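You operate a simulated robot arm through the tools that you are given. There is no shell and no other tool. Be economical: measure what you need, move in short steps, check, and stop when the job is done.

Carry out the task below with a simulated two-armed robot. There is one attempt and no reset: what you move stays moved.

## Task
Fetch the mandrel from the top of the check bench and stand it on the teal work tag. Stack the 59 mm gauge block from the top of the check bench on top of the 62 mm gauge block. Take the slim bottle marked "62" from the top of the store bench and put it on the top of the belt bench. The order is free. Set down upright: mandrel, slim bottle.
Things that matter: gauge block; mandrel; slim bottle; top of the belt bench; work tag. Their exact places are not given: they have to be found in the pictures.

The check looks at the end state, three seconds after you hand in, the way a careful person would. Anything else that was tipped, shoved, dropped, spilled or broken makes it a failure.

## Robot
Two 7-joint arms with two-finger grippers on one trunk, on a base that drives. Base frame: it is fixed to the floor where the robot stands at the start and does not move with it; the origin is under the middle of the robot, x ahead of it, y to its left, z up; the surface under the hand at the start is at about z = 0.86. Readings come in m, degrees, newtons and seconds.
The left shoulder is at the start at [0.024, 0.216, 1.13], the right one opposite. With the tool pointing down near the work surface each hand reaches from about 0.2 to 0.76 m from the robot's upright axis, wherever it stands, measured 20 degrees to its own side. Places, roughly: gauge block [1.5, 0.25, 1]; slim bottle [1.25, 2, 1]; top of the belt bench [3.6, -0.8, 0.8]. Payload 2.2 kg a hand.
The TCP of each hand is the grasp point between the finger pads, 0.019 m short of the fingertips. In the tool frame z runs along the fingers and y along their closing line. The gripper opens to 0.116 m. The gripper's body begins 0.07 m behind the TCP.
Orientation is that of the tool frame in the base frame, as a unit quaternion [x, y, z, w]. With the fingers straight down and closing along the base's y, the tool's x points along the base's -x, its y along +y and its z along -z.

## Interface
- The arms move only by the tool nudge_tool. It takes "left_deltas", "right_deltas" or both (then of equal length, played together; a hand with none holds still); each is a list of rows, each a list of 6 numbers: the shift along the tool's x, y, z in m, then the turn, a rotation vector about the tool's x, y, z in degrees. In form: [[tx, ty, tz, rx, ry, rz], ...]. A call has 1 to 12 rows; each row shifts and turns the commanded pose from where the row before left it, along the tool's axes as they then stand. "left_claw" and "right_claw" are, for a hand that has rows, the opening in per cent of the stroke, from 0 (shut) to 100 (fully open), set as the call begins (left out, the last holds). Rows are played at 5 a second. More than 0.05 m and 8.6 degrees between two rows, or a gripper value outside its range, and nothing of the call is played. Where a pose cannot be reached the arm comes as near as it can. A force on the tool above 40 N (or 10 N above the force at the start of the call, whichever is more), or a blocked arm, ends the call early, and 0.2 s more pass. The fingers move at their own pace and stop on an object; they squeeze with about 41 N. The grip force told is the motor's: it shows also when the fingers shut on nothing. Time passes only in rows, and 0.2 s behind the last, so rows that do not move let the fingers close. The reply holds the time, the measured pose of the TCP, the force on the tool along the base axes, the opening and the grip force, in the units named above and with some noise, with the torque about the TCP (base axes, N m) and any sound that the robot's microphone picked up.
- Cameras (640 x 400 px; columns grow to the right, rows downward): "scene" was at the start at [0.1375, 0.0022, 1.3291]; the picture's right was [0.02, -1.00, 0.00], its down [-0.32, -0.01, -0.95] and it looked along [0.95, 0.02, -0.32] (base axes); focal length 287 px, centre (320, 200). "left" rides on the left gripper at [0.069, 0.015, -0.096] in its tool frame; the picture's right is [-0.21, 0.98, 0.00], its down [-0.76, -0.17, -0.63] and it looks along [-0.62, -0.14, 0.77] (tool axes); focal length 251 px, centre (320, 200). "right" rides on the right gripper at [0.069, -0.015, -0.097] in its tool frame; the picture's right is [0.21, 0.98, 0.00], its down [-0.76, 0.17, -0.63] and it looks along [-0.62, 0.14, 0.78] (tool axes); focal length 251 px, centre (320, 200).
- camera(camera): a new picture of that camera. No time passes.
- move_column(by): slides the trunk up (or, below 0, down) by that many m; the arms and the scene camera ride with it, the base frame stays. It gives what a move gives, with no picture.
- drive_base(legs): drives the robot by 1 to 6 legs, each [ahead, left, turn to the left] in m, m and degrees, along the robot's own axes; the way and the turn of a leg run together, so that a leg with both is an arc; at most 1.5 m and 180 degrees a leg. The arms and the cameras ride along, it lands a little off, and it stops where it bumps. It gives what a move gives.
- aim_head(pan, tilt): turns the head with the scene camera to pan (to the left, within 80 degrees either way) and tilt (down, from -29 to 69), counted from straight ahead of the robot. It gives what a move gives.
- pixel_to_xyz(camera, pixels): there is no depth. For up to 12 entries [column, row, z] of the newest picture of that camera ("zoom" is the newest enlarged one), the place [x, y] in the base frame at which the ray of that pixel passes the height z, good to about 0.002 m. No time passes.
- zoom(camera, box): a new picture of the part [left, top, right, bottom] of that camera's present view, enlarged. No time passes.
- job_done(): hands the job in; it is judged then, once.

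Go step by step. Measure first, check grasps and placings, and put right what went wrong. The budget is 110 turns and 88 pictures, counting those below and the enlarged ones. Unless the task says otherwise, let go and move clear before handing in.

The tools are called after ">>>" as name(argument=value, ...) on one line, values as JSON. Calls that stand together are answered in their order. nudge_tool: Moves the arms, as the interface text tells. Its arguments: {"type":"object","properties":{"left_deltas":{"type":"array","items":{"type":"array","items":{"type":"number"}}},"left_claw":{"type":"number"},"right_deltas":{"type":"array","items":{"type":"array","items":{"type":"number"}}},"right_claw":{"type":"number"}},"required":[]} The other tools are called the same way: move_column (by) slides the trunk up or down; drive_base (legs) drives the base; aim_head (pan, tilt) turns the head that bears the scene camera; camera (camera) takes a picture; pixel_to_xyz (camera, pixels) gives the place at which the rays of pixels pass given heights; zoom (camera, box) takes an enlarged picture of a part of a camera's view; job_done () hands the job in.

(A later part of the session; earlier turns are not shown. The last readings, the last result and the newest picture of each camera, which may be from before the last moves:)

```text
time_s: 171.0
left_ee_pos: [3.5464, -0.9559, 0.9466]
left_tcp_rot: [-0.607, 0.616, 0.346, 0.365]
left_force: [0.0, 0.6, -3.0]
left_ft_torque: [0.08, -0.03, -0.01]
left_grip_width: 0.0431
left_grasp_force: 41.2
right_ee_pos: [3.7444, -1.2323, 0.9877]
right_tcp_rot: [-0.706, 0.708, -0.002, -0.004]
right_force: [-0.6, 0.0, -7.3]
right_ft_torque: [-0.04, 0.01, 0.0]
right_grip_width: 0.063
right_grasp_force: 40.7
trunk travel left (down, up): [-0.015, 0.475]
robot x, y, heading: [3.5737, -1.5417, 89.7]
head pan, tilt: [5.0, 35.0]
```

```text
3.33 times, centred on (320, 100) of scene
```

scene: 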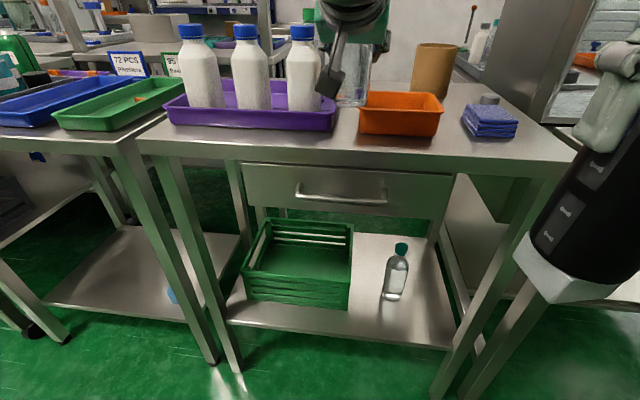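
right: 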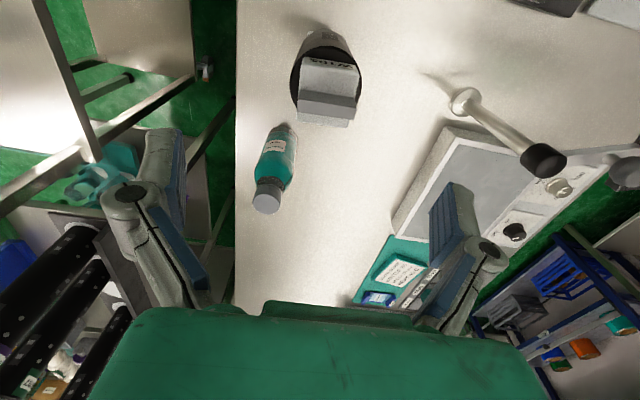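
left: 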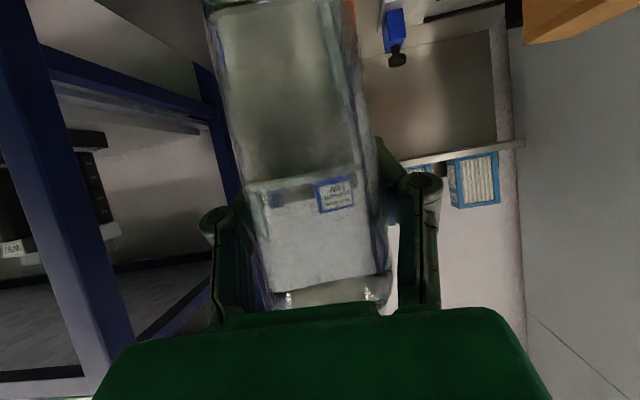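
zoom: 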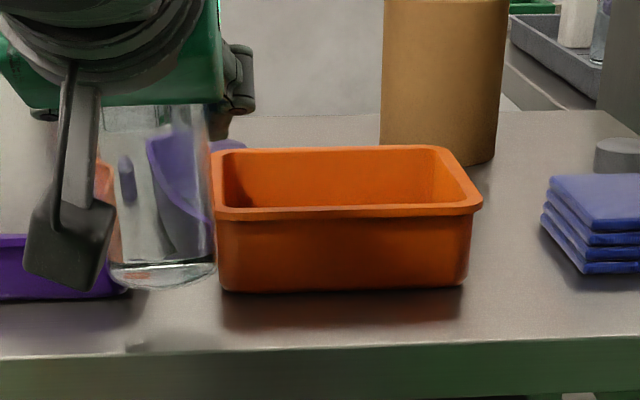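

Still ~1.5 cm up. Continue lowering.

>>> nudge_tool(left_deltas=[[0.0035, 0, 0.002, 0, 0, 0], [0.0026, 0, 0.0015, 0, 0, 0]])

>>> nudge_tool(left_deltas=[[0.0026, 0, 0.0015, 0, 0, 0], [0.0017, 0, 0.001, 0, 0, 0]])

>>> nudge_tool(left_deltas=[[0.0017, 0, 0.001, 0, 0, 0], [0.0009, 0, 0.0005, 0, 0, 0]])

>>> zoom(camera="scene", box=[240, 40, 400, 160])

```text
time_s: 171.6
left_ee_pos: [3.5459, -0.9552, 0.9411]
left_tcp_rot: [-0.607, 0.614, 0.349, 0.365]
left_force: [-0.5, 0.4, -3.5]
left_ft_torque: [0.04, 0.03, 0.02]
left_grip_width: 0.0433
left_grasp_force: 41.0
right_ee_pos: [3.7444, -1.2322, 0.9876]
right_tcp_rot: [-0.706, 0.708, -0.002, -0.002]
right_force: [0.4, -0.7, -6.0]
right_ft_torque: [0.03, -0.02, 0.01]
right_grip_width: 0.0627
right_grasp_force: 40.9
trunk travel left (down, up): [-0.015, 0.475]
robot x, y, heading: [3.5761, -1.5376, 89.7]
head pan, tilt: [5.0, 35.0]
```

```text
time_s: 172.2
left_ee_pos: [3.5458, -0.9543, 0.9375]
left_tcp_rot: [-0.608, 0.613, 0.349, 0.365]
left_force: [0.3, -0.1, -3.5]
left_ft_torque: [0.08, -0.01, -0.02]
left_grip_width: 0.043
left_grasp_force: 40.9
right_ee_pos: [3.7428, -1.2327, 0.9878]
right_tcp_rot: [-0.706, 0.709, -0.002, -0.003]
right_force: [-0.1, -0.2, -6.6]
right_ft_torque: [-0.02, -0.01, 0.02]
right_grip_width: 0.063
right_grasp_force: 41.2
trunk travel left (down, up): [-0.015, 0.475]
robot x, y, heading: [3.5761, -1.5376, 89.6]
head pan, tilt: [5.0, 35.0]
```

```text
time_s: 172.8
left_ee_pos: [3.5446, -0.9554, 0.9336]
left_tcp_rot: [-0.609, 0.612, 0.35, 0.364]
left_force: [0.2, 0.2, -2.7]
left_ft_torque: [0.05, -0.02, 0.01]
left_grip_width: 0.0432
left_grasp_force: 41.2
right_ee_pos: [3.7426, -1.2322, 0.9878]
right_tcp_rot: [-0.706, 0.708, -0.002, -0.002]
right_force: [0.5, 0.0, -6.0]
right_ft_torque: [-0.02, 0.01, 0.0]
right_grip_width: 0.0628
right_grasp_force: 41.1
trunk travel left (down, up): [-0.015, 0.475]
robot x, y, heading: [3.5807, -1.5426, 89.6]
head pan, tilt: [5.0, 35.0]
```

```text
3.33 times, centred on (320, 100) of scene
```

zoom: 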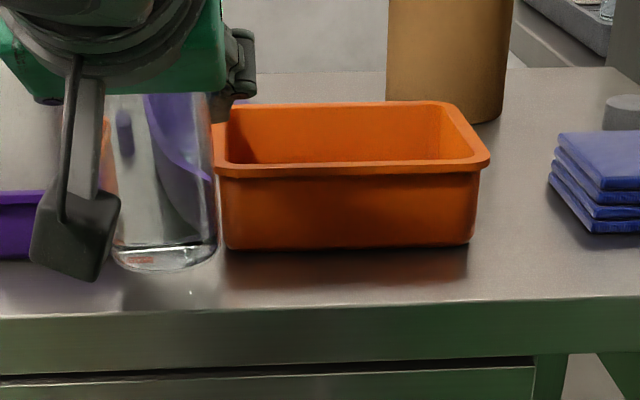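

Nearly down (bottle base row 270, edge row 300). Keep lowering in 2 mm steps.

>>> nudge_tool(left_deltas=[[0.0017, 0, 0.001, 0, 0, 0], [0.0009, 0, 0.0005, 0, 0, 0]])

>>> nudge_tool(left_deltas=[[0.0017, 0, 0.001, 0, 0, 0], [0.0009, 0, 0.0005, 0, 0, 0]])

>>> nudge_tool(left_deltas=[[0.0009, 0, 0.0005, 0, 0, 0], [0.0009, 0, 0.0005, 0, 0, 0]])

```text
time_s: 173.4
left_ee_pos: [3.5447, -0.9549, 0.931]
left_tcp_rot: [-0.609, 0.613, 0.349, 0.364]
left_force: [-0.4, -0.5, -2.5]
left_ft_torque: [0.09, 0.0, 0.01]
left_grip_width: 0.0432
left_grasp_force: 40.6
right_ee_pos: [3.7432, -1.2315, 0.988]
right_tcp_rot: [-0.706, 0.709, -0.002, -0.004]
right_force: [0.8, 0.2, -5.3]
right_ft_torque: [0.0, 0.02, -0.03]
right_grip_width: 0.0629
right_grasp_force: 40.4
trunk travel left (down, up): [-0.015, 0.475]
robot x, y, heading: [3.5766, -1.5391, 89.5]
head pan, tilt: [5.0, 35.0]
```

```text
time_s: 174.0
left_ee_pos: [3.5449, -0.9545, 0.9279]
left_tcp_rot: [-0.608, 0.613, 0.348, 0.364]
left_force: [0.8, 0.7, -2.7]
left_ft_torque: [0.06, 0.01, -0.01]
left_grip_width: 0.0431
left_grasp_force: 41.3
right_ee_pos: [3.7433, -1.2319, 0.9877]
right_tcp_rot: [-0.706, 0.708, -0.002, -0.003]
right_force: [0.8, 0.1, -5.1]
right_ft_torque: [-0.02, 0.02, -0.01]
right_grip_width: 0.0631
right_grasp_force: 40.8
trunk travel left (down, up): [-0.015, 0.475]
robot x, y, heading: [3.5779, -1.5369, 89.6]
head pan, tilt: [5.0, 35.0]
```

```text
time_s: 174.6
left_ee_pos: [3.5447, -0.9546, 0.9246]
left_tcp_rot: [-0.609, 0.613, 0.348, 0.364]
left_force: [-0.5, 0.6, -2.7]
left_ft_torque: [0.04, -0.01, -0.02]
left_grip_width: 0.0431
left_grasp_force: 41.1
right_ee_pos: [3.7442, -1.2317, 0.9882]
right_tcp_rot: [-0.705, 0.709, -0.002, -0.003]
right_force: [0.1, 1.2, -6.4]
right_ft_torque: [0.02, 0.01, -0.03]
right_grip_width: 0.063
right_grasp_force: 41.1
trunk travel left (down, up): [-0.015, 0.475]
robot x, y, heading: [3.5778, -1.5378, 89.6]
head pan, tilt: [5.0, 35.0]
```

>>> nudge_tool(left_deltas=[[0.0017, 0, 0.001, 0, 0, 0], [0.0009, 0, 0.0005, 0, 0, 0]])

>>> nudge_tool(left_deltas=[[0.0009, 0, 0.0005, 0, 0, 0], [0.0009, 0, 0.0005, 0, 0, 0]])

>>> zoom(camera="scene", box=[240, 60, 360, 150])

```text
time_s: 175.2
left_ee_pos: [3.5446, -0.9552, 0.9229]
left_tcp_rot: [-0.609, 0.613, 0.348, 0.363]
left_force: [0.7, 0.1, -3.0]
left_ft_torque: [0.07, -0.01, 0.01]
left_grip_width: 0.0427
left_grasp_force: 41.3
right_ee_pos: [3.7435, -1.2323, 0.988]
right_tcp_rot: [-0.706, 0.708, -0.002, -0.003]
right_force: [0.1, 0.1, -6.6]
right_ft_torque: [-0.01, -0.04, 0.03]
right_grip_width: 0.0633
right_grasp_force: 40.7
trunk travel left (down, up): [-0.015, 0.475]
robot x, y, heading: [3.5763, -1.5368, 89.9]
head pan, tilt: [5.0, 35.0]
```

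```text
time_s: 175.8
left_ee_pos: [3.5435, -0.9544, 0.9194]
left_tcp_rot: [-0.61, 0.612, 0.349, 0.364]
left_force: [-0.1, -0.1, -3.3]
left_ft_torque: [0.04, 0.01, -0.02]
left_grip_width: 0.0429
left_grasp_force: 40.8
right_ee_pos: [3.7423, -1.2317, 0.9874]
right_tcp_rot: [-0.706, 0.708, -0.002, -0.003]
right_force: [-0.1, 0.9, -5.2]
right_ft_torque: [0.01, 0.02, -0.02]
right_grip_width: 0.063
right_grasp_force: 40.9
trunk travel left (down, up): [-0.015, 0.475]
robot x, y, heading: [3.5796, -1.5333, 89.5]
head pan, tilt: [5.0, 35.0]
```

```text
4.44 times, centred on (300, 105) of scene
```

zoom: 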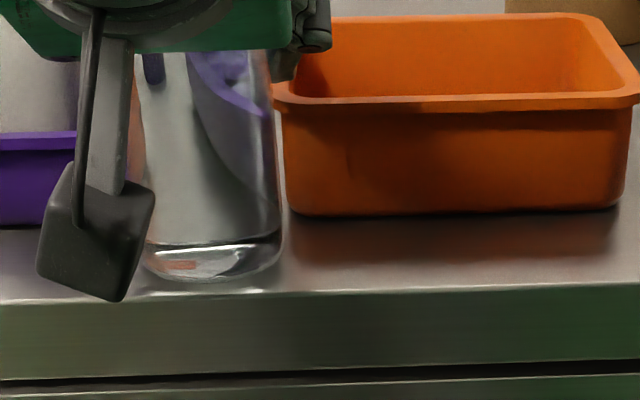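

>>> pixel_to_xyz(camera="zoom", pixels=[[212, 281, 0.84], [212, 281, 0.83], [212, 290, 0.84], [212, 290, 0.83], [300, 216, 0.84], [300, 216, 0.83], [300, 216, 0.82], [212, 290, 0.82], [145, 258, 0.84], [281, 250, 0.84], [212, 238, 0.84]])

```text
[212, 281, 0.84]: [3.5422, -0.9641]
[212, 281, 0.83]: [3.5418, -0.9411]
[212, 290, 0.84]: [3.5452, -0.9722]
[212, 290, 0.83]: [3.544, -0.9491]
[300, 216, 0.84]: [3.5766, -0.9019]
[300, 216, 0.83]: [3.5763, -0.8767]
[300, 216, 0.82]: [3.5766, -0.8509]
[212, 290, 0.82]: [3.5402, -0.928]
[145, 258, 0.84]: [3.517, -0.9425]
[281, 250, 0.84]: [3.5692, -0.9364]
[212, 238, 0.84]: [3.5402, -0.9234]
```

Bottle base is mid-strip, ~8–10 mm from the edge; move it 8 mm further in (toward the tray gap), then lower to contact.

>>> nudge_tool(left_deltas=[[-0.004, 0, 0.0069, 0, 0, 0], [0, 0, 0, 0, 0, 0]])

>>> nudge_tool(left_deltas=[[0.0017, 0, 0.001, 0, 0, 0], [0.0009, 0, 0.0005, 0, 0, 0]])

>>> nudge_tool(left_deltas=[[0.0009, 0, 0.0005, 0, 0, 0], [0.0009, 0, 0.0005, 0, 0, 0]])

>>> zoom(camera="scene", box=[240, 60, 360, 150])

```text
time_s: 176.4
left_ee_pos: [3.5445, -0.9455, 0.9225]
left_tcp_rot: [-0.609, 0.611, 0.349, 0.365]
left_force: [-0.8, 0.1, -3.3]
left_ft_torque: [0.07, -0.02, 0.02]
left_grip_width: 0.0431
left_grasp_force: 40.8
right_ee_pos: [3.7438, -1.2324, 0.9887]
right_tcp_rot: [-0.706, 0.708, -0.002, -0.003]
right_force: [0.5, 0.4, -5.6]
right_ft_torque: [-0.04, 0.01, -0.02]
right_grip_width: 0.0633
right_grasp_force: 41.5
trunk travel left (down, up): [-0.015, 0.475]
robot x, y, heading: [3.5738, -1.5392, 89.5]
head pan, tilt: [5.0, 35.0]
```

```text
time_s: 177.0
left_ee_pos: [3.5428, -0.9444, 0.9198]
left_tcp_rot: [-0.61, 0.611, 0.349, 0.365]
left_force: [0.4, 1.6, 5.3]
left_ft_torque: [-0.19, 0.07, 0.02]
left_grip_width: 0.043
left_grasp_force: 40.7
right_ee_pos: [3.744, -1.2333, 0.9877]
right_tcp_rot: [-0.707, 0.708, -0.001, -0.003]
right_force: [-0.4, 0.2, -5.8]
right_ft_torque: [-0.04, 0.04, -0.02]
right_grip_width: 0.063
right_grasp_force: 41.2
trunk travel left (down, up): [-0.015, 0.475]
robot x, y, heading: [3.5791, -1.5367, 89.5]
head pan, tilt: [5.0, 35.0]
```

```text
time_s: 177.6
left_ee_pos: [3.5434, -0.9458, 0.9203]
left_tcp_rot: [-0.608, 0.611, 0.35, 0.367]
left_force: [1.3, 7.1, 22.2]
left_ft_torque: [-0.38, 0.14, -0.03]
left_grip_width: 0.0434
left_grasp_force: 40.7
right_ee_pos: [3.7445, -1.2337, 0.989]
right_tcp_rot: [-0.706, 0.709, 0.0, 0.0]
right_force: [-0.4, -0.2, -5.9]
right_ft_torque: [-0.01, -0.01, 0.01]
right_grip_width: 0.0627
right_grasp_force: 41.7
trunk travel left (down, up): [-0.015, 0.475]
robot x, y, heading: [3.5749, -1.5398, 89.6]
head pan, tilt: [5.0, 35.0]
```

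```text
4.44 times, centred on (300, 105) of scene
```

zoom: 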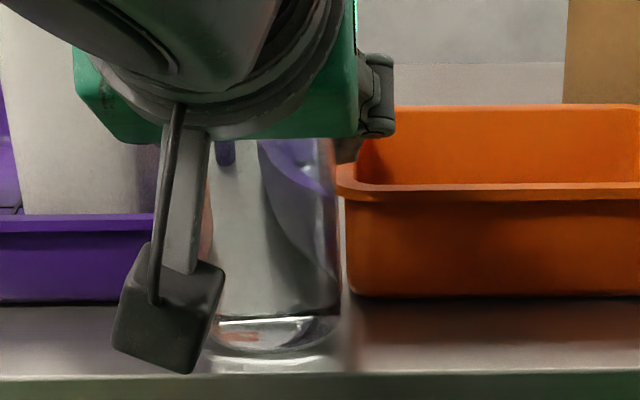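

Contact (22 N). Ease up 1.5 mm then open partially.

>>> nudge_tool(left_deltas=[[-0.0013, 0, -0.0007, 0, 0, 0]])

```text
time_s: 178.0
left_ee_pos: [3.5433, -0.9457, 0.9199]
left_tcp_rot: [0.61, -0.61, -0.351, -0.365]
left_force: [1.3, 9.1, 24.7]
left_ft_torque: [-0.36, 0.18, -0.04]
left_grip_width: 0.0432
left_grasp_force: 41.2
right_ee_pos: [3.7443, -1.235, 0.9895]
right_tcp_rot: [-0.706, 0.708, -0.001, -0.004]
right_force: [0.5, -0.1, -6.6]
right_ft_torque: [-0.02, -0.05, -0.01]
right_grip_width: 0.0629
right_grasp_force: 40.7
trunk travel left (down, up): [-0.015, 0.475]
robot x, y, heading: [3.575, -1.5391, 89.5]
head pan, tilt: [5.0, 35.0]
```

>>> nudge_tool(left_deltas=[[-0.0017, 0, -0.001, 0, 0, 0], [0, 0, 0, 0, 0, 0]])

```text
time_s: 178.6
left_ee_pos: [3.543, -0.9451, 0.9188]
left_tcp_rot: [-0.61, 0.611, 0.348, 0.365]
left_force: [-0.3, 7.9, 24.1]
left_ft_torque: [-0.35, 0.3, -0.14]
left_grip_width: 0.0429
left_grasp_force: 41.7
right_ee_pos: [3.7424, -1.2343, 0.9888]
right_tcp_rot: [-0.706, 0.708, 0.0, -0.001]
right_force: [-0.5, -1.0, -6.3]
right_ft_torque: [-0.09, 0.0, 0.0]
right_grip_width: 0.063
right_grasp_force: 41.2
trunk travel left (down, up): [-0.015, 0.475]
robot x, y, heading: [3.5747, -1.5387, 89.5]
head pan, tilt: [5.0, 35.0]
```

>>> nudge_tool(left_deltas=[[-0.0017, 0, -0.001, 0, 0, 0], [-0.0017, 0, -0.001, 0, 0, 0], [0, 0, 0, 0, 0, 0]])

```text
time_s: 179.4
left_ee_pos: [3.543, -0.9453, 0.9197]
left_tcp_rot: [-0.611, 0.613, 0.345, 0.363]
left_force: [2.6, -0.7, 7.0]
left_ft_torque: [-0.26, -0.07, 0.07]
left_grip_width: 0.043
left_grasp_force: 40.5
right_ee_pos: [3.7432, -1.2336, 0.9889]
right_tcp_rot: [-0.706, 0.709, -0.001, -0.003]
right_force: [0.4, 0.5, -6.2]
right_ft_torque: [0.01, -0.01, -0.02]
right_grip_width: 0.0631
right_grasp_force: 41.4
trunk travel left (down, up): [-0.015, 0.475]
robot x, y, heading: [3.5782, -1.538, 89.7]
head pan, tilt: [5.0, 35.0]
```

Load down to 7 N. Release now.

>>> nudge_tool(left_deltas=[[0, 0, 0, 0, 0, 0], [0, 0, 0, 0, 0, 0]], left_claw=66)

>>> camera(camera="left")

```text
time_s: 180.0
left_ee_pos: [3.5409, -0.9451, 0.9201]
left_tcp_rot: [-0.611, 0.612, 0.347, 0.363]
left_force: [-0.3, 0.3, 0.3]
left_ft_torque: [-0.01, -0.01, 0.01]
left_grip_width: 0.0766
left_grasp_force: 0.1
right_ee_pos: [3.7439, -1.2328, 0.9876]
right_tcp_rot: [-0.706, 0.709, -0.002, -0.003]
right_force: [-0.1, 0.0, -5.7]
right_ft_torque: [-0.05, 0.0, 0.01]
right_grip_width: 0.063
right_grasp_force: 40.8
trunk travel left (down, up): [-0.015, 0.475]
robot x, y, heading: [3.5756, -1.5404, 89.6]
head pan, tilt: [5.0, 35.0]
```

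```text
11 pictures are left
```

left: 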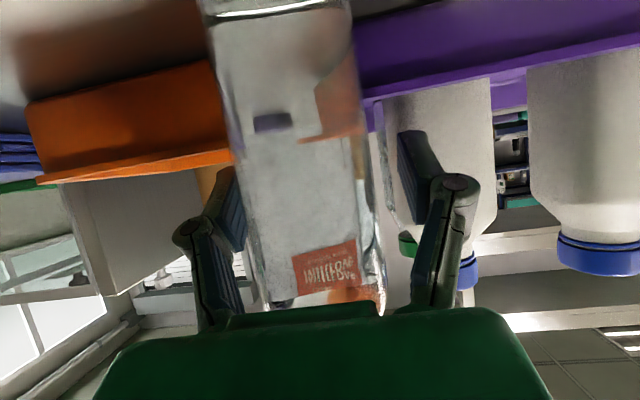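

Bottle stands free. Retreat straight back.

>>> nudge_tool(left_deltas=[[0.0152, 0, -0.0259, 0, 0, 0], [0.0152, 0, -0.0259, 0, 0, 0], [0.0152, 0, -0.0259, 0, 0, 0], [0.0152, 0, -0.0259, 0, 0, 0], [0.0152, 0, -0.0259, 0, 0, 0], [0.0152, 0, -0.0259, 0, 0, 0], [0.0152, 0, -0.0259, 0, 0, 0]])

>>> camera(camera="scene")

```text
time_s: 181.6
left_ee_pos: [3.5428, -1.1572, 0.9144]
left_tcp_rot: [-0.606, 0.617, 0.353, 0.357]
left_force: [-0.3, -0.2, -0.3]
left_ft_torque: [0.02, -0.01, -0.01]
left_grip_width: 0.0767
left_grasp_force: 0.1
right_ee_pos: [3.7441, -1.2328, 0.989]
right_tcp_rot: [-0.706, 0.709, -0.001, -0.002]
right_force: [-0.1, 0.3, -5.5]
right_ft_torque: [0.02, -0.01, 0.02]
right_grip_width: 0.063
right_grasp_force: 41.1
trunk travel left (down, up): [-0.015, 0.475]
robot x, y, heading: [3.5738, -1.5387, 89.6]
head pan, tilt: [5.0, 35.0]
```

```text
10 pictures are left
```

scene: 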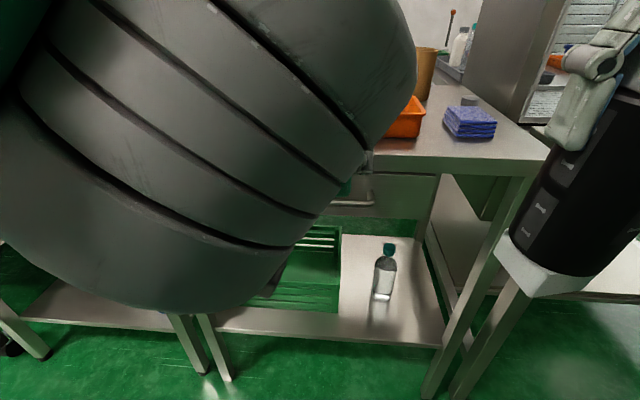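

Bottle placed; verify it later from farther away. Raise both hands a little with the trunk kept low, turn right and back out along the aisle.

>>> nudge_tool(left_deltas=[[-0.0348, 0, -0.0197, 0, 0, 0], [-0.0348, 0, -0.0197, 0, 0, 0], [-0.0348, 0, -0.0197, 0, 0, 0], [0, 0, 0, 0, 0, 0]], right_deltas=[[0, 0, -0.04, 0, 0, 0], [0, 0, -0.04, 0, 0, 0], [0, 0, -0.04, 0, 0, 0], [0, 0, 0, 0, 0, 0]])

>>> drive_base(legs=[[-0.04, 0, 0], [0, 0, -89.6], [-0.9, 0, 0]])

>>> aim_head(pan=38, tilt=15)

>>> camera(camera="scene")

```text
time_s: 182.6
left_ee_pos: [3.5443, -1.1562, 1.0314]
left_tcp_rot: [-0.605, 0.618, 0.352, 0.356]
left_force: [0.0, 0.1, -0.1]
left_ft_torque: [0.05, 0.02, 0.04]
left_grip_width: 0.0767
left_grasp_force: 0.1
right_ee_pos: [3.7438, -1.2346, 1.109]
right_tcp_rot: [-0.705, 0.709, -0.001, 0.0]
right_force: [-0.7, 0.5, -6.1]
right_ft_torque: [0.0, 0.02, 0.01]
right_grip_width: 0.0628
right_grasp_force: 41.1
trunk travel left (down, up): [-0.015, 0.475]
robot x, y, heading: [3.5785, -1.5381, 89.4]
head pan, tilt: [5.0, 35.0]
```

```text
time_s: 191.6
left_ee_pos: [3.073, -1.5273, 1.0314]
left_tcp_rot: [0.019, 0.865, -0.009, 0.501]
left_force: [0.1, 0.5, -0.1]
left_ft_torque: [0.0, -0.04, 0.01]
left_grip_width: 0.0768
left_grasp_force: 0.1
right_ee_pos: [2.9882, -1.7268, 1.1093]
right_tcp_rot: [0.015, 1.0, 0.0, 0.0]
right_force: [-0.1, -0.3, -6.1]
right_ft_torque: [0.01, 0.01, -0.01]
right_grip_width: 0.0631
right_grasp_force: 41.0
trunk travel left (down, up): [-0.015, 0.475]
robot x, y, heading: [2.6932, -1.5509, -2.1]
head pan, tilt: [5.0, 35.0]
```

```text
time_s: 192.6
left_ee_pos: [3.0725, -1.5279, 1.0313]
left_tcp_rot: [0.019, 0.865, -0.009, 0.501]
left_force: [1.2, 0.0, -0.4]
left_ft_torque: [0.01, -0.02, 0.02]
left_grip_width: 0.0763
left_grasp_force: 0.1
right_ee_pos: [2.9883, -1.7258, 1.1087]
right_tcp_rot: [0.015, 1.0, 0.001, 0.0]
right_force: [-0.3, 1.1, -5.5]
right_ft_torque: [0.01, 0.01, 0.0]
right_grip_width: 0.0628
right_grasp_force: 41.1
trunk travel left (down, up): [-0.015, 0.475]
robot x, y, heading: [2.69, -1.5428, -2.1]
head pan, tilt: [38.0, 15.0]
```

```text
9 pictures are left
```

scene: 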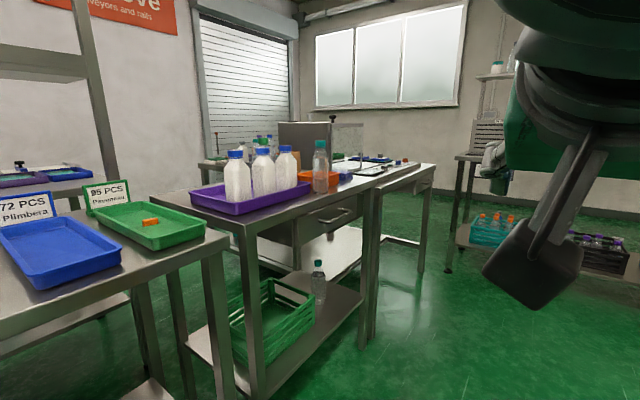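

Bottle 62 stands upright on the belt bench (320,165). No sway now. Drive back to the left aisle.

>>> drive_base(legs=[[0, 0, 2.1], [-1.5, 0, 0], [-1.48, 0, 0]])

```text
time_s: 207.2
left_ee_pos: [0.1253, -1.5262, 1.0312]
left_tcp_rot: [0.009, 0.865, -0.004, 0.501]
left_force: [0.1, -0.1, 0.4]
left_ft_torque: [0.0, 0.04, 0.02]
left_grip_width: 0.0764
left_grasp_force: 0.0
right_ee_pos: [0.0444, -1.7244, 1.1089]
right_tcp_rot: [0.005, 1.0, 0.0, -0.001]
right_force: [-0.5, -0.3, -6.7]
right_ft_torque: [0.01, 0.02, -0.01]
right_grip_width: 0.063
right_grasp_force: 41.4
trunk travel left (down, up): [-0.015, 0.475]
robot x, y, heading: [-0.2589, -1.5566, -0.9]
head pan, tilt: [38.0, 15.0]
```

>>> drive_base(legs=[[0, 0, 0.9], [0, 1.3, 0], [0, 1.28, 0]])

```text
time_s: 220.1
left_ee_pos: [0.11, 1.0598, 1.031]
left_tcp_rot: [-0.001, 0.865, 0.002, 0.502]
left_force: [-1.1, -0.4, 0.7]
left_ft_torque: [0.01, 0.03, 0.0]
left_grip_width: 0.0765
left_grasp_force: 0.0
right_ee_pos: [0.032, 0.8584, 1.1104]
right_tcp_rot: [-0.007, 1.0, 0.001, -0.001]
right_force: [0.5, -0.2, -7.3]
right_ft_torque: [-0.03, 0.07, 0.03]
right_grip_width: 0.0632
right_grasp_force: 41.6
trunk travel left (down, up): [-0.015, 0.475]
robot x, y, heading: [-0.2735, 1.0187, 0.4]
head pan, tilt: [38.0, 15.0]
```

Move the left hand out of the way (left and back), then drive up the aisle, turn to the check bench.

>>> nudge_tool(left_deltas=[[0, 0.045, 0, 0, 0, 0], [0, 0.045, 0, 0, 0, 0], [0, 0.045, 0, 0, 0, 0], [0, 0.045, 0, 0, 0, 0], [0.015, 0, -0.026, 0, 0, 0], [0.015, 0, -0.026, 0, 0, 0]])

>>> drive_base(legs=[[1.48, 0.02, 0], [0, 0, -90.4], [0.2, 0, 0]])

>>> move_column(by=0.2)

>>> aim_head(pan=-80, tilt=40)

>>> aim_head(pan=80, tilt=40)

>>> aim_head(pan=-5, tilt=40)

>>> aim_head(pan=-8, tilt=40)

>>> camera(camera="scene")

```text
time_s: 221.5
left_ee_pos: [0.0483, 1.2388, 1.0301]
left_tcp_rot: [0.0, 0.865, 0.002, 0.502]
left_force: [0.2, -0.5, -0.2]
left_ft_torque: [0.0, -0.03, 0.0]
left_grip_width: 0.0765
left_grasp_force: 0.1
right_ee_pos: [0.0323, 0.8582, 1.1107]
right_tcp_rot: [-0.007, 1.0, 0.0, 0.001]
right_force: [0.5, -0.5, -5.2]
right_ft_torque: [0.01, 0.05, -0.02]
right_grip_width: 0.0633
right_grasp_force: 40.5
trunk travel left (down, up): [-0.015, 0.475]
robot x, y, heading: [-0.2694, 1.0163, 0.6]
head pan, tilt: [38.0, 15.0]
```

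```text
time_s: 233.8
left_ee_pos: [1.4071, 0.5448, 1.0295]
left_tcp_rot: [0.612, 0.611, -0.354, 0.355]
left_force: [0.5, -0.2, -0.4]
left_ft_torque: [0.01, -0.03, -0.04]
left_grip_width: 0.0765
left_grasp_force: 0.0
right_ee_pos: [1.0277, 0.5636, 1.1101]
right_tcp_rot: [0.703, 0.711, 0.0, -0.001]
right_force: [0.2, -0.2, -6.1]
right_ft_torque: [0.06, -0.01, 0.02]
right_grip_width: 0.063
right_grasp_force: 41.0
trunk travel left (down, up): [-0.015, 0.475]
robot x, y, heading: [1.1908, 0.8685, -89.6]
head pan, tilt: [38.0, 15.0]
```

```text
time_s: 236.0
left_ee_pos: [1.4065, 0.5464, 1.2317]
left_tcp_rot: [0.61, 0.612, -0.354, 0.357]
left_force: [1.2, -0.1, 0.3]
left_ft_torque: [0.0, -0.02, 0.0]
left_grip_width: 0.0764
left_grasp_force: 0.1
right_ee_pos: [1.0262, 0.5651, 1.3105]
right_tcp_rot: [0.703, 0.711, -0.001, 0.001]
right_force: [0.0, -0.1, -5.5]
right_ft_torque: [0.0, 0.0, -0.02]
right_grip_width: 0.063
right_grasp_force: 41.2
trunk travel left (down, up): [-0.215, 0.275]
robot x, y, heading: [1.1857, 0.8661, -89.7]
head pan, tilt: [38.0, 15.0]
```

```text
time_s: 237.9
left_ee_pos: [1.4076, 0.5477, 1.2313]
left_tcp_rot: [0.611, 0.611, -0.355, 0.356]
left_force: [-0.8, -0.2, -0.6]
left_ft_torque: [0.01, -0.04, 0.0]
left_grip_width: 0.0766
left_grasp_force: 0.0
right_ee_pos: [1.026, 0.5662, 1.311]
right_tcp_rot: [0.703, 0.711, -0.001, 0.001]
right_force: [0.0, 0.0, -5.6]
right_ft_torque: [0.04, -0.03, 0.0]
right_grip_width: 0.0629
right_grasp_force: 40.9
trunk travel left (down, up): [-0.215, 0.275]
robot x, y, heading: [1.1846, 0.8679, -89.6]
head pan, tilt: [-80.0, 40.0]
```

```text
time_s: 240.4
left_ee_pos: [1.4057, 0.5468, 1.2312]
left_tcp_rot: [0.611, 0.611, -0.355, 0.356]
left_force: [1.3, 0.4, -0.5]
left_ft_torque: [0.02, -0.01, 0.0]
left_grip_width: 0.0767
left_grasp_force: 0.2
right_ee_pos: [1.0276, 0.5654, 1.3098]
right_tcp_rot: [0.703, 0.711, -0.001, 0.001]
right_force: [0.0, 0.1, -5.9]
right_ft_torque: [0.03, 0.03, 0.03]
right_grip_width: 0.0633
right_grasp_force: 40.9
trunk travel left (down, up): [-0.215, 0.275]
robot x, y, heading: [1.1858, 0.8696, -89.5]
head pan, tilt: [80.0, 40.0]
```

```text
time_s: 242.0
left_ee_pos: [1.4065, 0.5463, 1.2321]
left_tcp_rot: [0.611, 0.612, -0.354, 0.357]
left_force: [0.2, -0.2, 0.7]
left_ft_torque: [0.02, 0.0, -0.01]
left_grip_width: 0.0766
left_grasp_force: 0.0
right_ee_pos: [1.0256, 0.565, 1.3107]
right_tcp_rot: [0.703, 0.712, 0.0, 0.001]
right_force: [-0.1, 0.0, -6.7]
right_ft_torque: [0.04, 0.0, 0.01]
right_grip_width: 0.063
right_grasp_force: 41.2
trunk travel left (down, up): [-0.215, 0.275]
robot x, y, heading: [1.1854, 0.8691, -89.7]
head pan, tilt: [-5.0, 40.0]
```

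```text
time_s: 242.6
left_ee_pos: [1.4069, 0.5466, 1.232]
left_tcp_rot: [0.612, 0.612, -0.354, 0.356]
left_force: [-0.1, 0.2, -0.6]
left_ft_torque: [-0.02, 0.0, 0.03]
left_grip_width: 0.0764
left_grasp_force: 0.1
right_ee_pos: [1.0271, 0.5654, 1.3105]
right_tcp_rot: [0.703, 0.712, -0.001, 0.001]
right_force: [0.5, -0.2, -6.7]
right_ft_torque: [0.04, -0.02, -0.02]
right_grip_width: 0.0631
right_grasp_force: 41.1
trunk travel left (down, up): [-0.215, 0.275]
robot x, y, heading: [1.1894, 0.8665, -89.6]
head pan, tilt: [-8.0, 40.0]
```

```text
8 pictures are left
```

scene: 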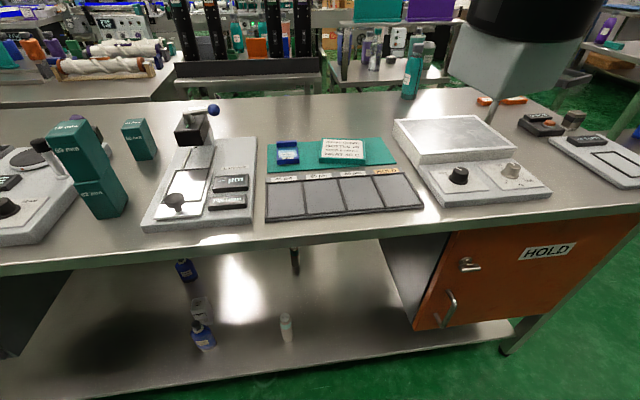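

No sway; stack intact. Zoom on the teal tag and measure it.

>>> zoom(camera="scene", box=[260, 125, 410, 220])

>>> pixel_to_xyz(camera="scene", pixels=[[322, 139, 0.875], [362, 139, 0.875], [364, 160, 0.875], [320, 160, 0.875], [321, 164, 0.865], [366, 165, 0.865], [268, 170, 0.86], [397, 164, 0.86], [394, 123, 0.9], [388, 137, 0.86]])

```text
4.21 times, centred on (335, 172) of scene
```

zoom: 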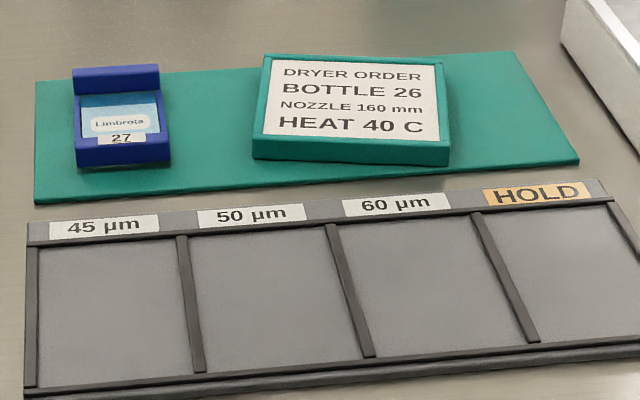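

```text
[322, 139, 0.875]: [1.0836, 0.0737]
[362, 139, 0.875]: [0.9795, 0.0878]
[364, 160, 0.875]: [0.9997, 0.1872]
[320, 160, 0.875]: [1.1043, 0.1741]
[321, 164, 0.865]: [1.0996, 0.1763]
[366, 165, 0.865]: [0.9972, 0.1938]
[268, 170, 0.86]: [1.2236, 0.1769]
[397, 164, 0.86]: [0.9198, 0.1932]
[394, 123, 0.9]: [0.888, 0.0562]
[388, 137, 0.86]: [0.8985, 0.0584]
```

>>> pixel_to_xyz(camera="zoom", pixels=[[264, 57, 0.877], [442, 57, 0.877], [450, 149, 0.877], [253, 139, 0.877], [253, 157, 0.862], [450, 165, 0.862], [272, 60, 0.877], [434, 64, 0.877], [438, 140, 0.877], [264, 133, 0.877], [580, 160, 0.86], [35, 200, 0.86]])

```text
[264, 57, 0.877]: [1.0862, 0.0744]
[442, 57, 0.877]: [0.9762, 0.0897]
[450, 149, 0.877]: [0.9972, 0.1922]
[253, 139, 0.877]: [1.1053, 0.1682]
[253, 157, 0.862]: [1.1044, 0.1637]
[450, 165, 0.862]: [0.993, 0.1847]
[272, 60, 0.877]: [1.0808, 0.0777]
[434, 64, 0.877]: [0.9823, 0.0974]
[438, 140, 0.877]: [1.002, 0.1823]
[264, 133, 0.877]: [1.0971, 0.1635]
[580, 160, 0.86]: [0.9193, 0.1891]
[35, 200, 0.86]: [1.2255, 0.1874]
```

Tag top z≈0.873, centre ≈(1.041, 0.127), about 0.105×0.1 m. Move the base 8 cm closer, then carry the mandrel over.

>>> drive_base(legs=[[0.08, 0, 0]])

>>> aim_head(pan=-40, tilt=42)

>>> aim_head(pan=-8, tilt=42)

```text
time_s: 243.7
left_ee_pos: [1.4076, 0.4676, 1.2312]
left_tcp_rot: [0.612, 0.611, -0.355, 0.356]
left_force: [0.0, -0.2, 0.2]
left_ft_torque: [0.04, 0.01, 0.04]
left_grip_width: 0.0765
left_grasp_force: 0.0
right_ee_pos: [1.0274, 0.4858, 1.3094]
right_tcp_rot: [0.703, 0.711, -0.001, -0.001]
right_force: [-1.0, -0.7, -7.1]
right_ft_torque: [0.08, 0.05, 0.0]
right_grip_width: 0.0629
right_grasp_force: 41.0
trunk travel left (down, up): [-0.215, 0.275]
robot x, y, heading: [1.1869, 0.7919, -89.6]
head pan, tilt: [-8.0, 40.0]
```

```text
time_s: 244.6
left_ee_pos: [1.4062, 0.4692, 1.231]
left_tcp_rot: [0.611, 0.611, -0.355, 0.356]
left_force: [0.0, -0.7, 0.4]
left_ft_torque: [-0.01, -0.01, 0.0]
left_grip_width: 0.0764
left_grasp_force: 0.0
right_ee_pos: [1.0277, 0.4879, 1.3095]
right_tcp_rot: [0.702, 0.712, 0.0, 0.001]
right_force: [0.4, 0.0, -5.8]
right_ft_torque: [0.01, 0.01, -0.03]
right_grip_width: 0.0632
right_grasp_force: 40.8
trunk travel left (down, up): [-0.215, 0.275]
robot x, y, heading: [1.1855, 0.784, -89.8]
head pan, tilt: [-40.0, 42.0]
```

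```text
time_s: 245.6
left_ee_pos: [1.4072, 0.468, 1.2318]
left_tcp_rot: [0.611, 0.611, -0.355, 0.356]
left_force: [0.2, -0.3, 0.8]
left_ft_torque: [0.03, 0.01, -0.01]
left_grip_width: 0.0765
left_grasp_force: 0.0
right_ee_pos: [1.0293, 0.4862, 1.3105]
right_tcp_rot: [0.702, 0.712, -0.001, 0.0]
right_force: [0.2, 0.6, -6.0]
right_ft_torque: [0.05, -0.01, -0.03]
right_grip_width: 0.0633
right_grasp_force: 40.9
trunk travel left (down, up): [-0.215, 0.275]
robot x, y, heading: [1.1886, 0.7875, -89.6]
head pan, tilt: [-8.0, 42.0]
```

>>> nudge_tool(right_deltas=[[0, 0, 0.045, 0, 0, 0], [0, 0, 0.045, 0, 0, 0], [-0.02, 0.002, 0.04, 0, 0, 0], [-0.045, 0.002, 0.01, 0, 0, 0], [-0.045, 0.002, 0, 0, 0, 0], [-0.045, 0.002, 0, 0, 0, 0], [-0.045, 0.002, 0, 0, 0, 0], [-0.045, 0.002, 0, 0, 0, 0], [-0.045, 0.002, 0, 0, 0, 0], [-0.045, 0.002, 0, 0, 0, 0], [-0.024, 0.002, 0, 0, 0, 0]])

>>> aim_head(pan=-20, tilt=42)

>>> aim_head(pan=-8, tilt=42)

>>> camera(camera="scene")

```text
time_s: 248.0
left_ee_pos: [1.4084, 0.4719, 1.234]
left_tcp_rot: [0.61, 0.611, -0.356, 0.358]
left_force: [-1.0, 0.9, 0.1]
left_ft_torque: [0.02, 0.0, -0.04]
left_grip_width: 0.0768
left_grasp_force: 0.0
right_ee_pos: [1.0499, 0.1539, 1.1723]
right_tcp_rot: [0.702, 0.712, -0.002, 0.001]
right_force: [-0.5, 1.3, -4.2]
right_ft_torque: [-0.04, 0.01, -0.01]
right_grip_width: 0.063
right_grasp_force: 41.3
right hand out of reach, approached as far as the arm can: row 11
trunk travel left (down, up): [-0.215, 0.275]
robot x, y, heading: [1.1878, 0.7927, -89.5]
head pan, tilt: [-8.0, 42.0]
```

```text
time_s: 248.8
left_ee_pos: [1.409, 0.4684, 1.2312]
left_tcp_rot: [0.61, 0.612, -0.355, 0.356]
left_force: [-0.6, 0.3, 0.3]
left_ft_torque: [0.0, 0.01, 0.02]
left_grip_width: 0.0763
left_grasp_force: 0.1
right_ee_pos: [1.0502, 0.1507, 1.1689]
right_tcp_rot: [0.702, 0.712, 0.0, 0.0]
right_force: [-0.9, -0.1, -6.6]
right_ft_torque: [0.05, 0.02, 0.0]
right_grip_width: 0.0632
right_grasp_force: 41.0
trunk travel left (down, up): [-0.215, 0.275]
robot x, y, heading: [1.1863, 0.7887, -89.2]
head pan, tilt: [-20.0, 42.0]
```

```text
time_s: 249.5
left_ee_pos: [1.4088, 0.4677, 1.2307]
left_tcp_rot: [0.611, 0.613, -0.354, 0.356]
left_force: [0.1, -0.3, -0.3]
left_ft_torque: [0.0, 0.01, -0.02]
left_grip_width: 0.0765
left_grasp_force: 0.0
right_ee_pos: [1.0498, 0.1495, 1.1708]
right_tcp_rot: [0.702, 0.712, 0.0, -0.001]
right_force: [0.2, -0.8, -5.6]
right_ft_torque: [-0.01, -0.01, -0.03]
right_grip_width: 0.0629
right_grasp_force: 40.7
trunk travel left (down, up): [-0.215, 0.275]
robot x, y, heading: [1.187, 0.789, -89.5]
head pan, tilt: [-8.0, 42.0]
```

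```text
6 pictures are left
```

scene: 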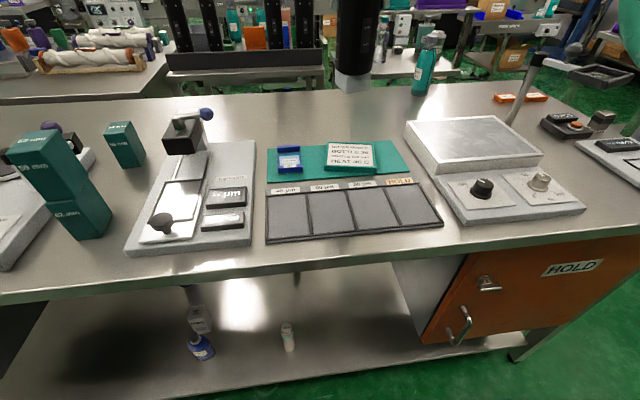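

>>> pixel_to_xyz(camera="scene", pixels=[[331, 142, 0.873], [371, 143, 0.873], [375, 170, 0.873], [327, 167, 0.873], [327, 172, 0.862], [376, 175, 0.862], [337, 84, 1.025], [353, 93, 1.025], [371, 85, 1.025]])

```text
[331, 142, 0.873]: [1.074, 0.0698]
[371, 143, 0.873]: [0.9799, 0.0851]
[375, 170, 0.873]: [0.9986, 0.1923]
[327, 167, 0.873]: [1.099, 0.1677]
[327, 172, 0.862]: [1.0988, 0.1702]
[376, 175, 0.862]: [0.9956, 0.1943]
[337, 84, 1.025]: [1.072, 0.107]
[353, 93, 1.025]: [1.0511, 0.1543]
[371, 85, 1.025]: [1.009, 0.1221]
```

Lower toward the tag (TCP 1.045) and align to (1.04,0.129), then inspect closely.

>>> nudge_tool(right_deltas=[[0, -0.005, 0.04, 0, 0, 0], [-0.006, -0.005, 0.04, 0, 0, 0], [-0.008, 0, 0.03, 0, 0, 0], [-0.006, 0, 0.015, 0, 0, 0], [0, 0, 0, 0, 0, 0]])

>>> aim_head(pan=-10, tilt=42)

>>> zoom(camera="scene", box=[280, 40, 440, 200])

```text
time_s: 250.7
left_ee_pos: [1.408, 0.4684, 1.232]
left_tcp_rot: [0.611, 0.612, -0.354, 0.357]
left_force: [-0.8, 0.6, -0.5]
left_ft_torque: [0.01, 0.01, -0.03]
left_grip_width: 0.0764
left_grasp_force: 0.0
right_ee_pos: [1.0384, 0.1304, 1.0451]
right_tcp_rot: [0.702, 0.712, -0.001, 0.0]
right_force: [-0.2, -0.5, -6.1]
right_ft_torque: [0.03, 0.01, 0.01]
right_grip_width: 0.0632
right_grasp_force: 41.1
trunk travel left (down, up): [-0.215, 0.275]
robot x, y, heading: [1.1859, 0.7875, -89.6]
head pan, tilt: [-8.0, 42.0]
```

```text
time_s: 251.3
left_ee_pos: [1.4077, 0.4681, 1.231]
left_tcp_rot: [0.611, 0.612, -0.355, 0.356]
left_force: [-0.2, -0.4, 0.0]
left_ft_torque: [0.0, 0.03, 0.0]
left_grip_width: 0.0764
left_grasp_force: 0.1
right_ee_pos: [1.0376, 0.1304, 1.0454]
right_tcp_rot: [0.702, 0.712, 0.0, 0.0]
right_force: [-1.9, 1.1, -5.8]
right_ft_torque: [0.04, 0.0, -0.01]
right_grip_width: 0.0628
right_grasp_force: 40.9
trunk travel left (down, up): [-0.215, 0.275]
robot x, y, heading: [1.1897, 0.7871, -89.6]
head pan, tilt: [-10.0, 42.0]
```

```text
2.50 times, centred on (360, 120) of scene
```

zoom: 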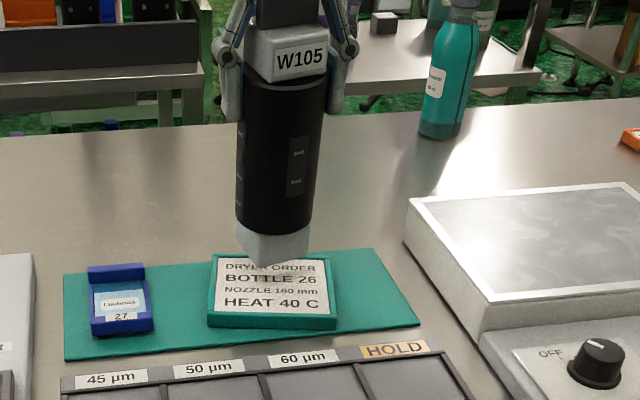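

>>> pixel_to_xyz(camera="zoom", pixels=[[236, 245, 0.9], [263, 269, 0.9], [310, 252, 0.9], [236, 245, 0.91], [263, 269, 0.91], [310, 252, 0.91], [214, 256, 0.873], [326, 250, 0.873], [336, 317, 0.873], [209, 316, 0.873]])

```text
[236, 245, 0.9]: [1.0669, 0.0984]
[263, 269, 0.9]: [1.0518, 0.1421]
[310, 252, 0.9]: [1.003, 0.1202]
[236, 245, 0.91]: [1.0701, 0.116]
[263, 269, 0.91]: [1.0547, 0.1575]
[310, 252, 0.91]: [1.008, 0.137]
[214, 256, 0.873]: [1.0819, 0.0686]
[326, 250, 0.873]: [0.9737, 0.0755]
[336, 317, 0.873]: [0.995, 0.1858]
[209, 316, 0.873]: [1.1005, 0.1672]
```

Base is about centred over the tag. Lower to just above it and re-inspect.

>>> nudge_tool(right_deltas=[[0, 0, 0.01, 0, 0, 0], [0, 0, 0.008, 0, 0, 0], [0, 0, 0, 0, 0, 0]])

>>> nudge_tool(right_deltas=[[0, 0, 0.002, 0, 0, 0], [0, 0, 0.002, 0, 0, 0]])

>>> zoom(camera="scene", box=[340, 110, 440, 180])

```text
time_s: 252.1
left_ee_pos: [1.4075, 0.4687, 1.2313]
left_tcp_rot: [0.611, 0.612, -0.354, 0.356]
left_force: [0.2, 1.0, -0.4]
left_ft_torque: [-0.01, 0.01, -0.02]
left_grip_width: 0.0763
left_grasp_force: 0.1
right_ee_pos: [1.0387, 0.1318, 1.0282]
right_tcp_rot: [0.702, 0.712, -0.001, -0.001]
right_force: [-0.1, -0.3, -6.5]
right_ft_torque: [0.06, 0.03, -0.01]
right_grip_width: 0.0631
right_grasp_force: 40.5
trunk travel left (down, up): [-0.215, 0.275]
robot x, y, heading: [1.1838, 0.7891, -89.6]
head pan, tilt: [-10.0, 42.0]
```

```text
time_s: 252.7
left_ee_pos: [1.4089, 0.4688, 1.2319]
left_tcp_rot: [0.611, 0.611, -0.355, 0.356]
left_force: [0.0, -0.8, 0.0]
left_ft_torque: [0.0, -0.02, 0.01]
left_grip_width: 0.0766
left_grasp_force: 0.0
right_ee_pos: [1.0383, 0.1326, 1.0255]
right_tcp_rot: [0.703, 0.712, -0.002, 0.001]
right_force: [-0.3, 0.1, 2.2]
right_ft_torque: [0.27, -0.1, 0.04]
right_grip_width: 0.063
right_grasp_force: 41.1
trunk travel left (down, up): [-0.215, 0.275]
robot x, y, heading: [1.1864, 0.7881, -89.7]
head pan, tilt: [-10.0, 42.0]
```

```text
5.71 times, centred on (390, 145) of scene
```

zoom: 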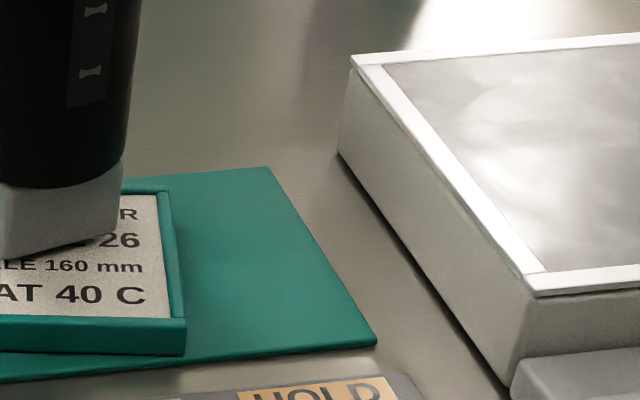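

Contact at TCP z 1.0255, but the base sits at the rear half of the tag. Lift 1 cm, move 27 mm toward the robot, and look.

>>> nudge_tool(right_deltas=[[0, 0, -0.008, 0, 0, 0], [0, 0, -0.006, 0, 0, 0], [0.014, 0, 0, 0, 0, 0], [0.013, 0, 0, 0, 0, 0], [0, 0, 0.006, 0, 0, 0], [0, 0, 0, 0, 0, 0]])

>>> zoom(camera="scene", box=[290, 80, 430, 190])

```text
time_s: 254.1
left_ee_pos: [1.4079, 0.4681, 1.2311]
left_tcp_rot: [0.611, 0.611, -0.354, 0.356]
left_force: [0.2, 0.5, -0.4]
left_ft_torque: [0.01, 0.01, -0.01]
left_grip_width: 0.0766
left_grasp_force: 0.0
right_ee_pos: [1.0381, 0.1589, 1.0326]
right_tcp_rot: [0.703, 0.711, -0.001, 0.0]
right_force: [0.3, -0.7, -5.8]
right_ft_torque: [0.01, -0.01, -0.01]
right_grip_width: 0.063
right_grasp_force: 41.0
trunk travel left (down, up): [-0.215, 0.275]
robot x, y, heading: [1.1876, 0.7873, -89.7]
head pan, tilt: [-10.0, 42.0]
```

```text
3.64 times, centred on (360, 135) of scene
```

zoom: 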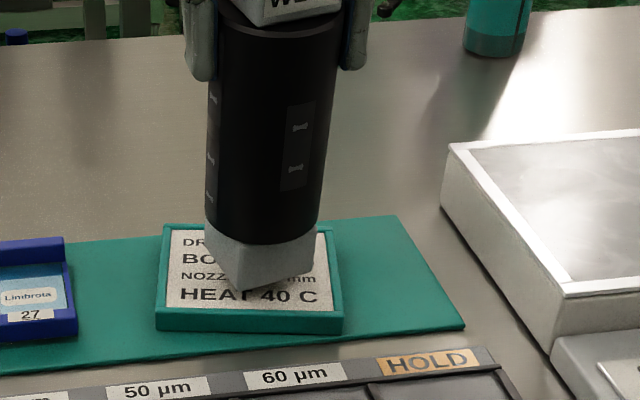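

Now nearly centred; fine-tune 4 mm back, 5 mm left, and lower to contact.

>>> nudge_tool(right_deltas=[[-0.004, 0.005, 0.003, 0, 0, 0], [0, 0, 0.002, 0, 0, 0], [0, 0, 0.001, 0, 0, 0]])

>>> nudge_tool(right_deltas=[[0, 0, 0.001, 0, 0, 0], [0, 0, 0.001, 0, 0, 0]])

```text
time_s: 254.9
left_ee_pos: [1.408, 0.469, 1.2317]
left_tcp_rot: [0.611, 0.612, -0.354, 0.356]
left_force: [-0.4, 0.3, 0.9]
left_ft_torque: [-0.02, 0.04, -0.01]
left_grip_width: 0.0766
left_grasp_force: 0.1
right_ee_pos: [1.0434, 0.1546, 1.0246]
right_tcp_rot: [0.703, 0.711, -0.001, -0.001]
right_force: [-1.0, 0.7, -3.1]
right_ft_torque: [0.15, -0.01, 0.02]
right_grip_width: 0.063
right_grasp_force: 41.3
trunk travel left (down, up): [-0.215, 0.275]
robot x, y, heading: [1.1884, 0.7927, -89.6]
head pan, tilt: [-10.0, 42.0]
```

```text
time_s: 255.5
left_ee_pos: [1.4074, 0.4696, 1.2318]
left_tcp_rot: [0.61, 0.612, -0.354, 0.357]
left_force: [0.1, 0.7, -1.0]
left_ft_torque: [0.01, 0.02, 0.0]
left_grip_width: 0.0765
left_grasp_force: 0.1
right_ee_pos: [1.0444, 0.1551, 1.0251]
right_tcp_rot: [0.702, 0.712, -0.002, 0.001]
right_force: [0.3, 0.6, 6.1]
right_ft_torque: [0.42, -0.23, 0.02]
right_grip_width: 0.0632
right_grasp_force: 40.7
trunk travel left (down, up): [-0.215, 0.275]
robot x, y, heading: [1.1855, 0.7909, -89.5]
head pan, tilt: [-10.0, 42.0]
```

Contact. Release, then look.

>>> nudge_tool(right_deltas=[[0, 0, -0.001, 0, 0, 0], [0, 0, 0, 0, 0, 0], [0, 0, 0, 0, 0, 0]], right_claw=90)

>>> zoom(camera="scene", box=[290, 60, 430, 190])

```text
time_s: 256.3
left_ee_pos: [1.4083, 0.4681, 1.2312]
left_tcp_rot: [0.611, 0.611, -0.355, 0.356]
left_force: [-0.6, -1.1, 0.3]
left_ft_torque: [0.01, -0.01, 0.0]
left_grip_width: 0.0766
left_grasp_force: 0.1
right_ee_pos: [1.0425, 0.1537, 1.0247]
right_tcp_rot: [0.703, 0.712, -0.002, 0.0]
right_force: [-1.2, 0.0, 1.8]
right_ft_torque: [0.07, -0.02, 0.0]
right_grip_width: 0.1043
right_grasp_force: 0.1
trunk travel left (down, up): [-0.215, 0.275]
robot x, y, heading: [1.1865, 0.7833, -89.6]
head pan, tilt: [-10.0, 42.0]
```

```text
3.08 times, centred on (360, 125) of scene
```

zoom: 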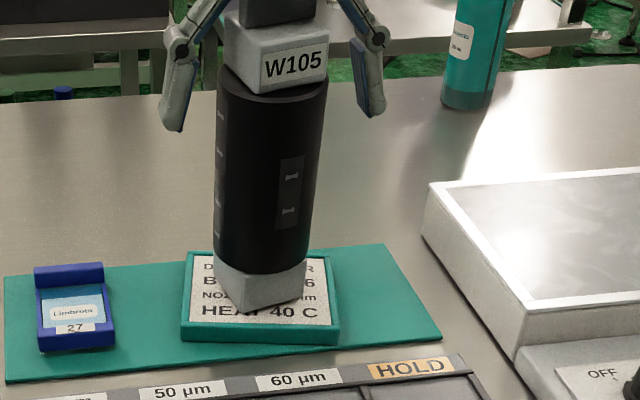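

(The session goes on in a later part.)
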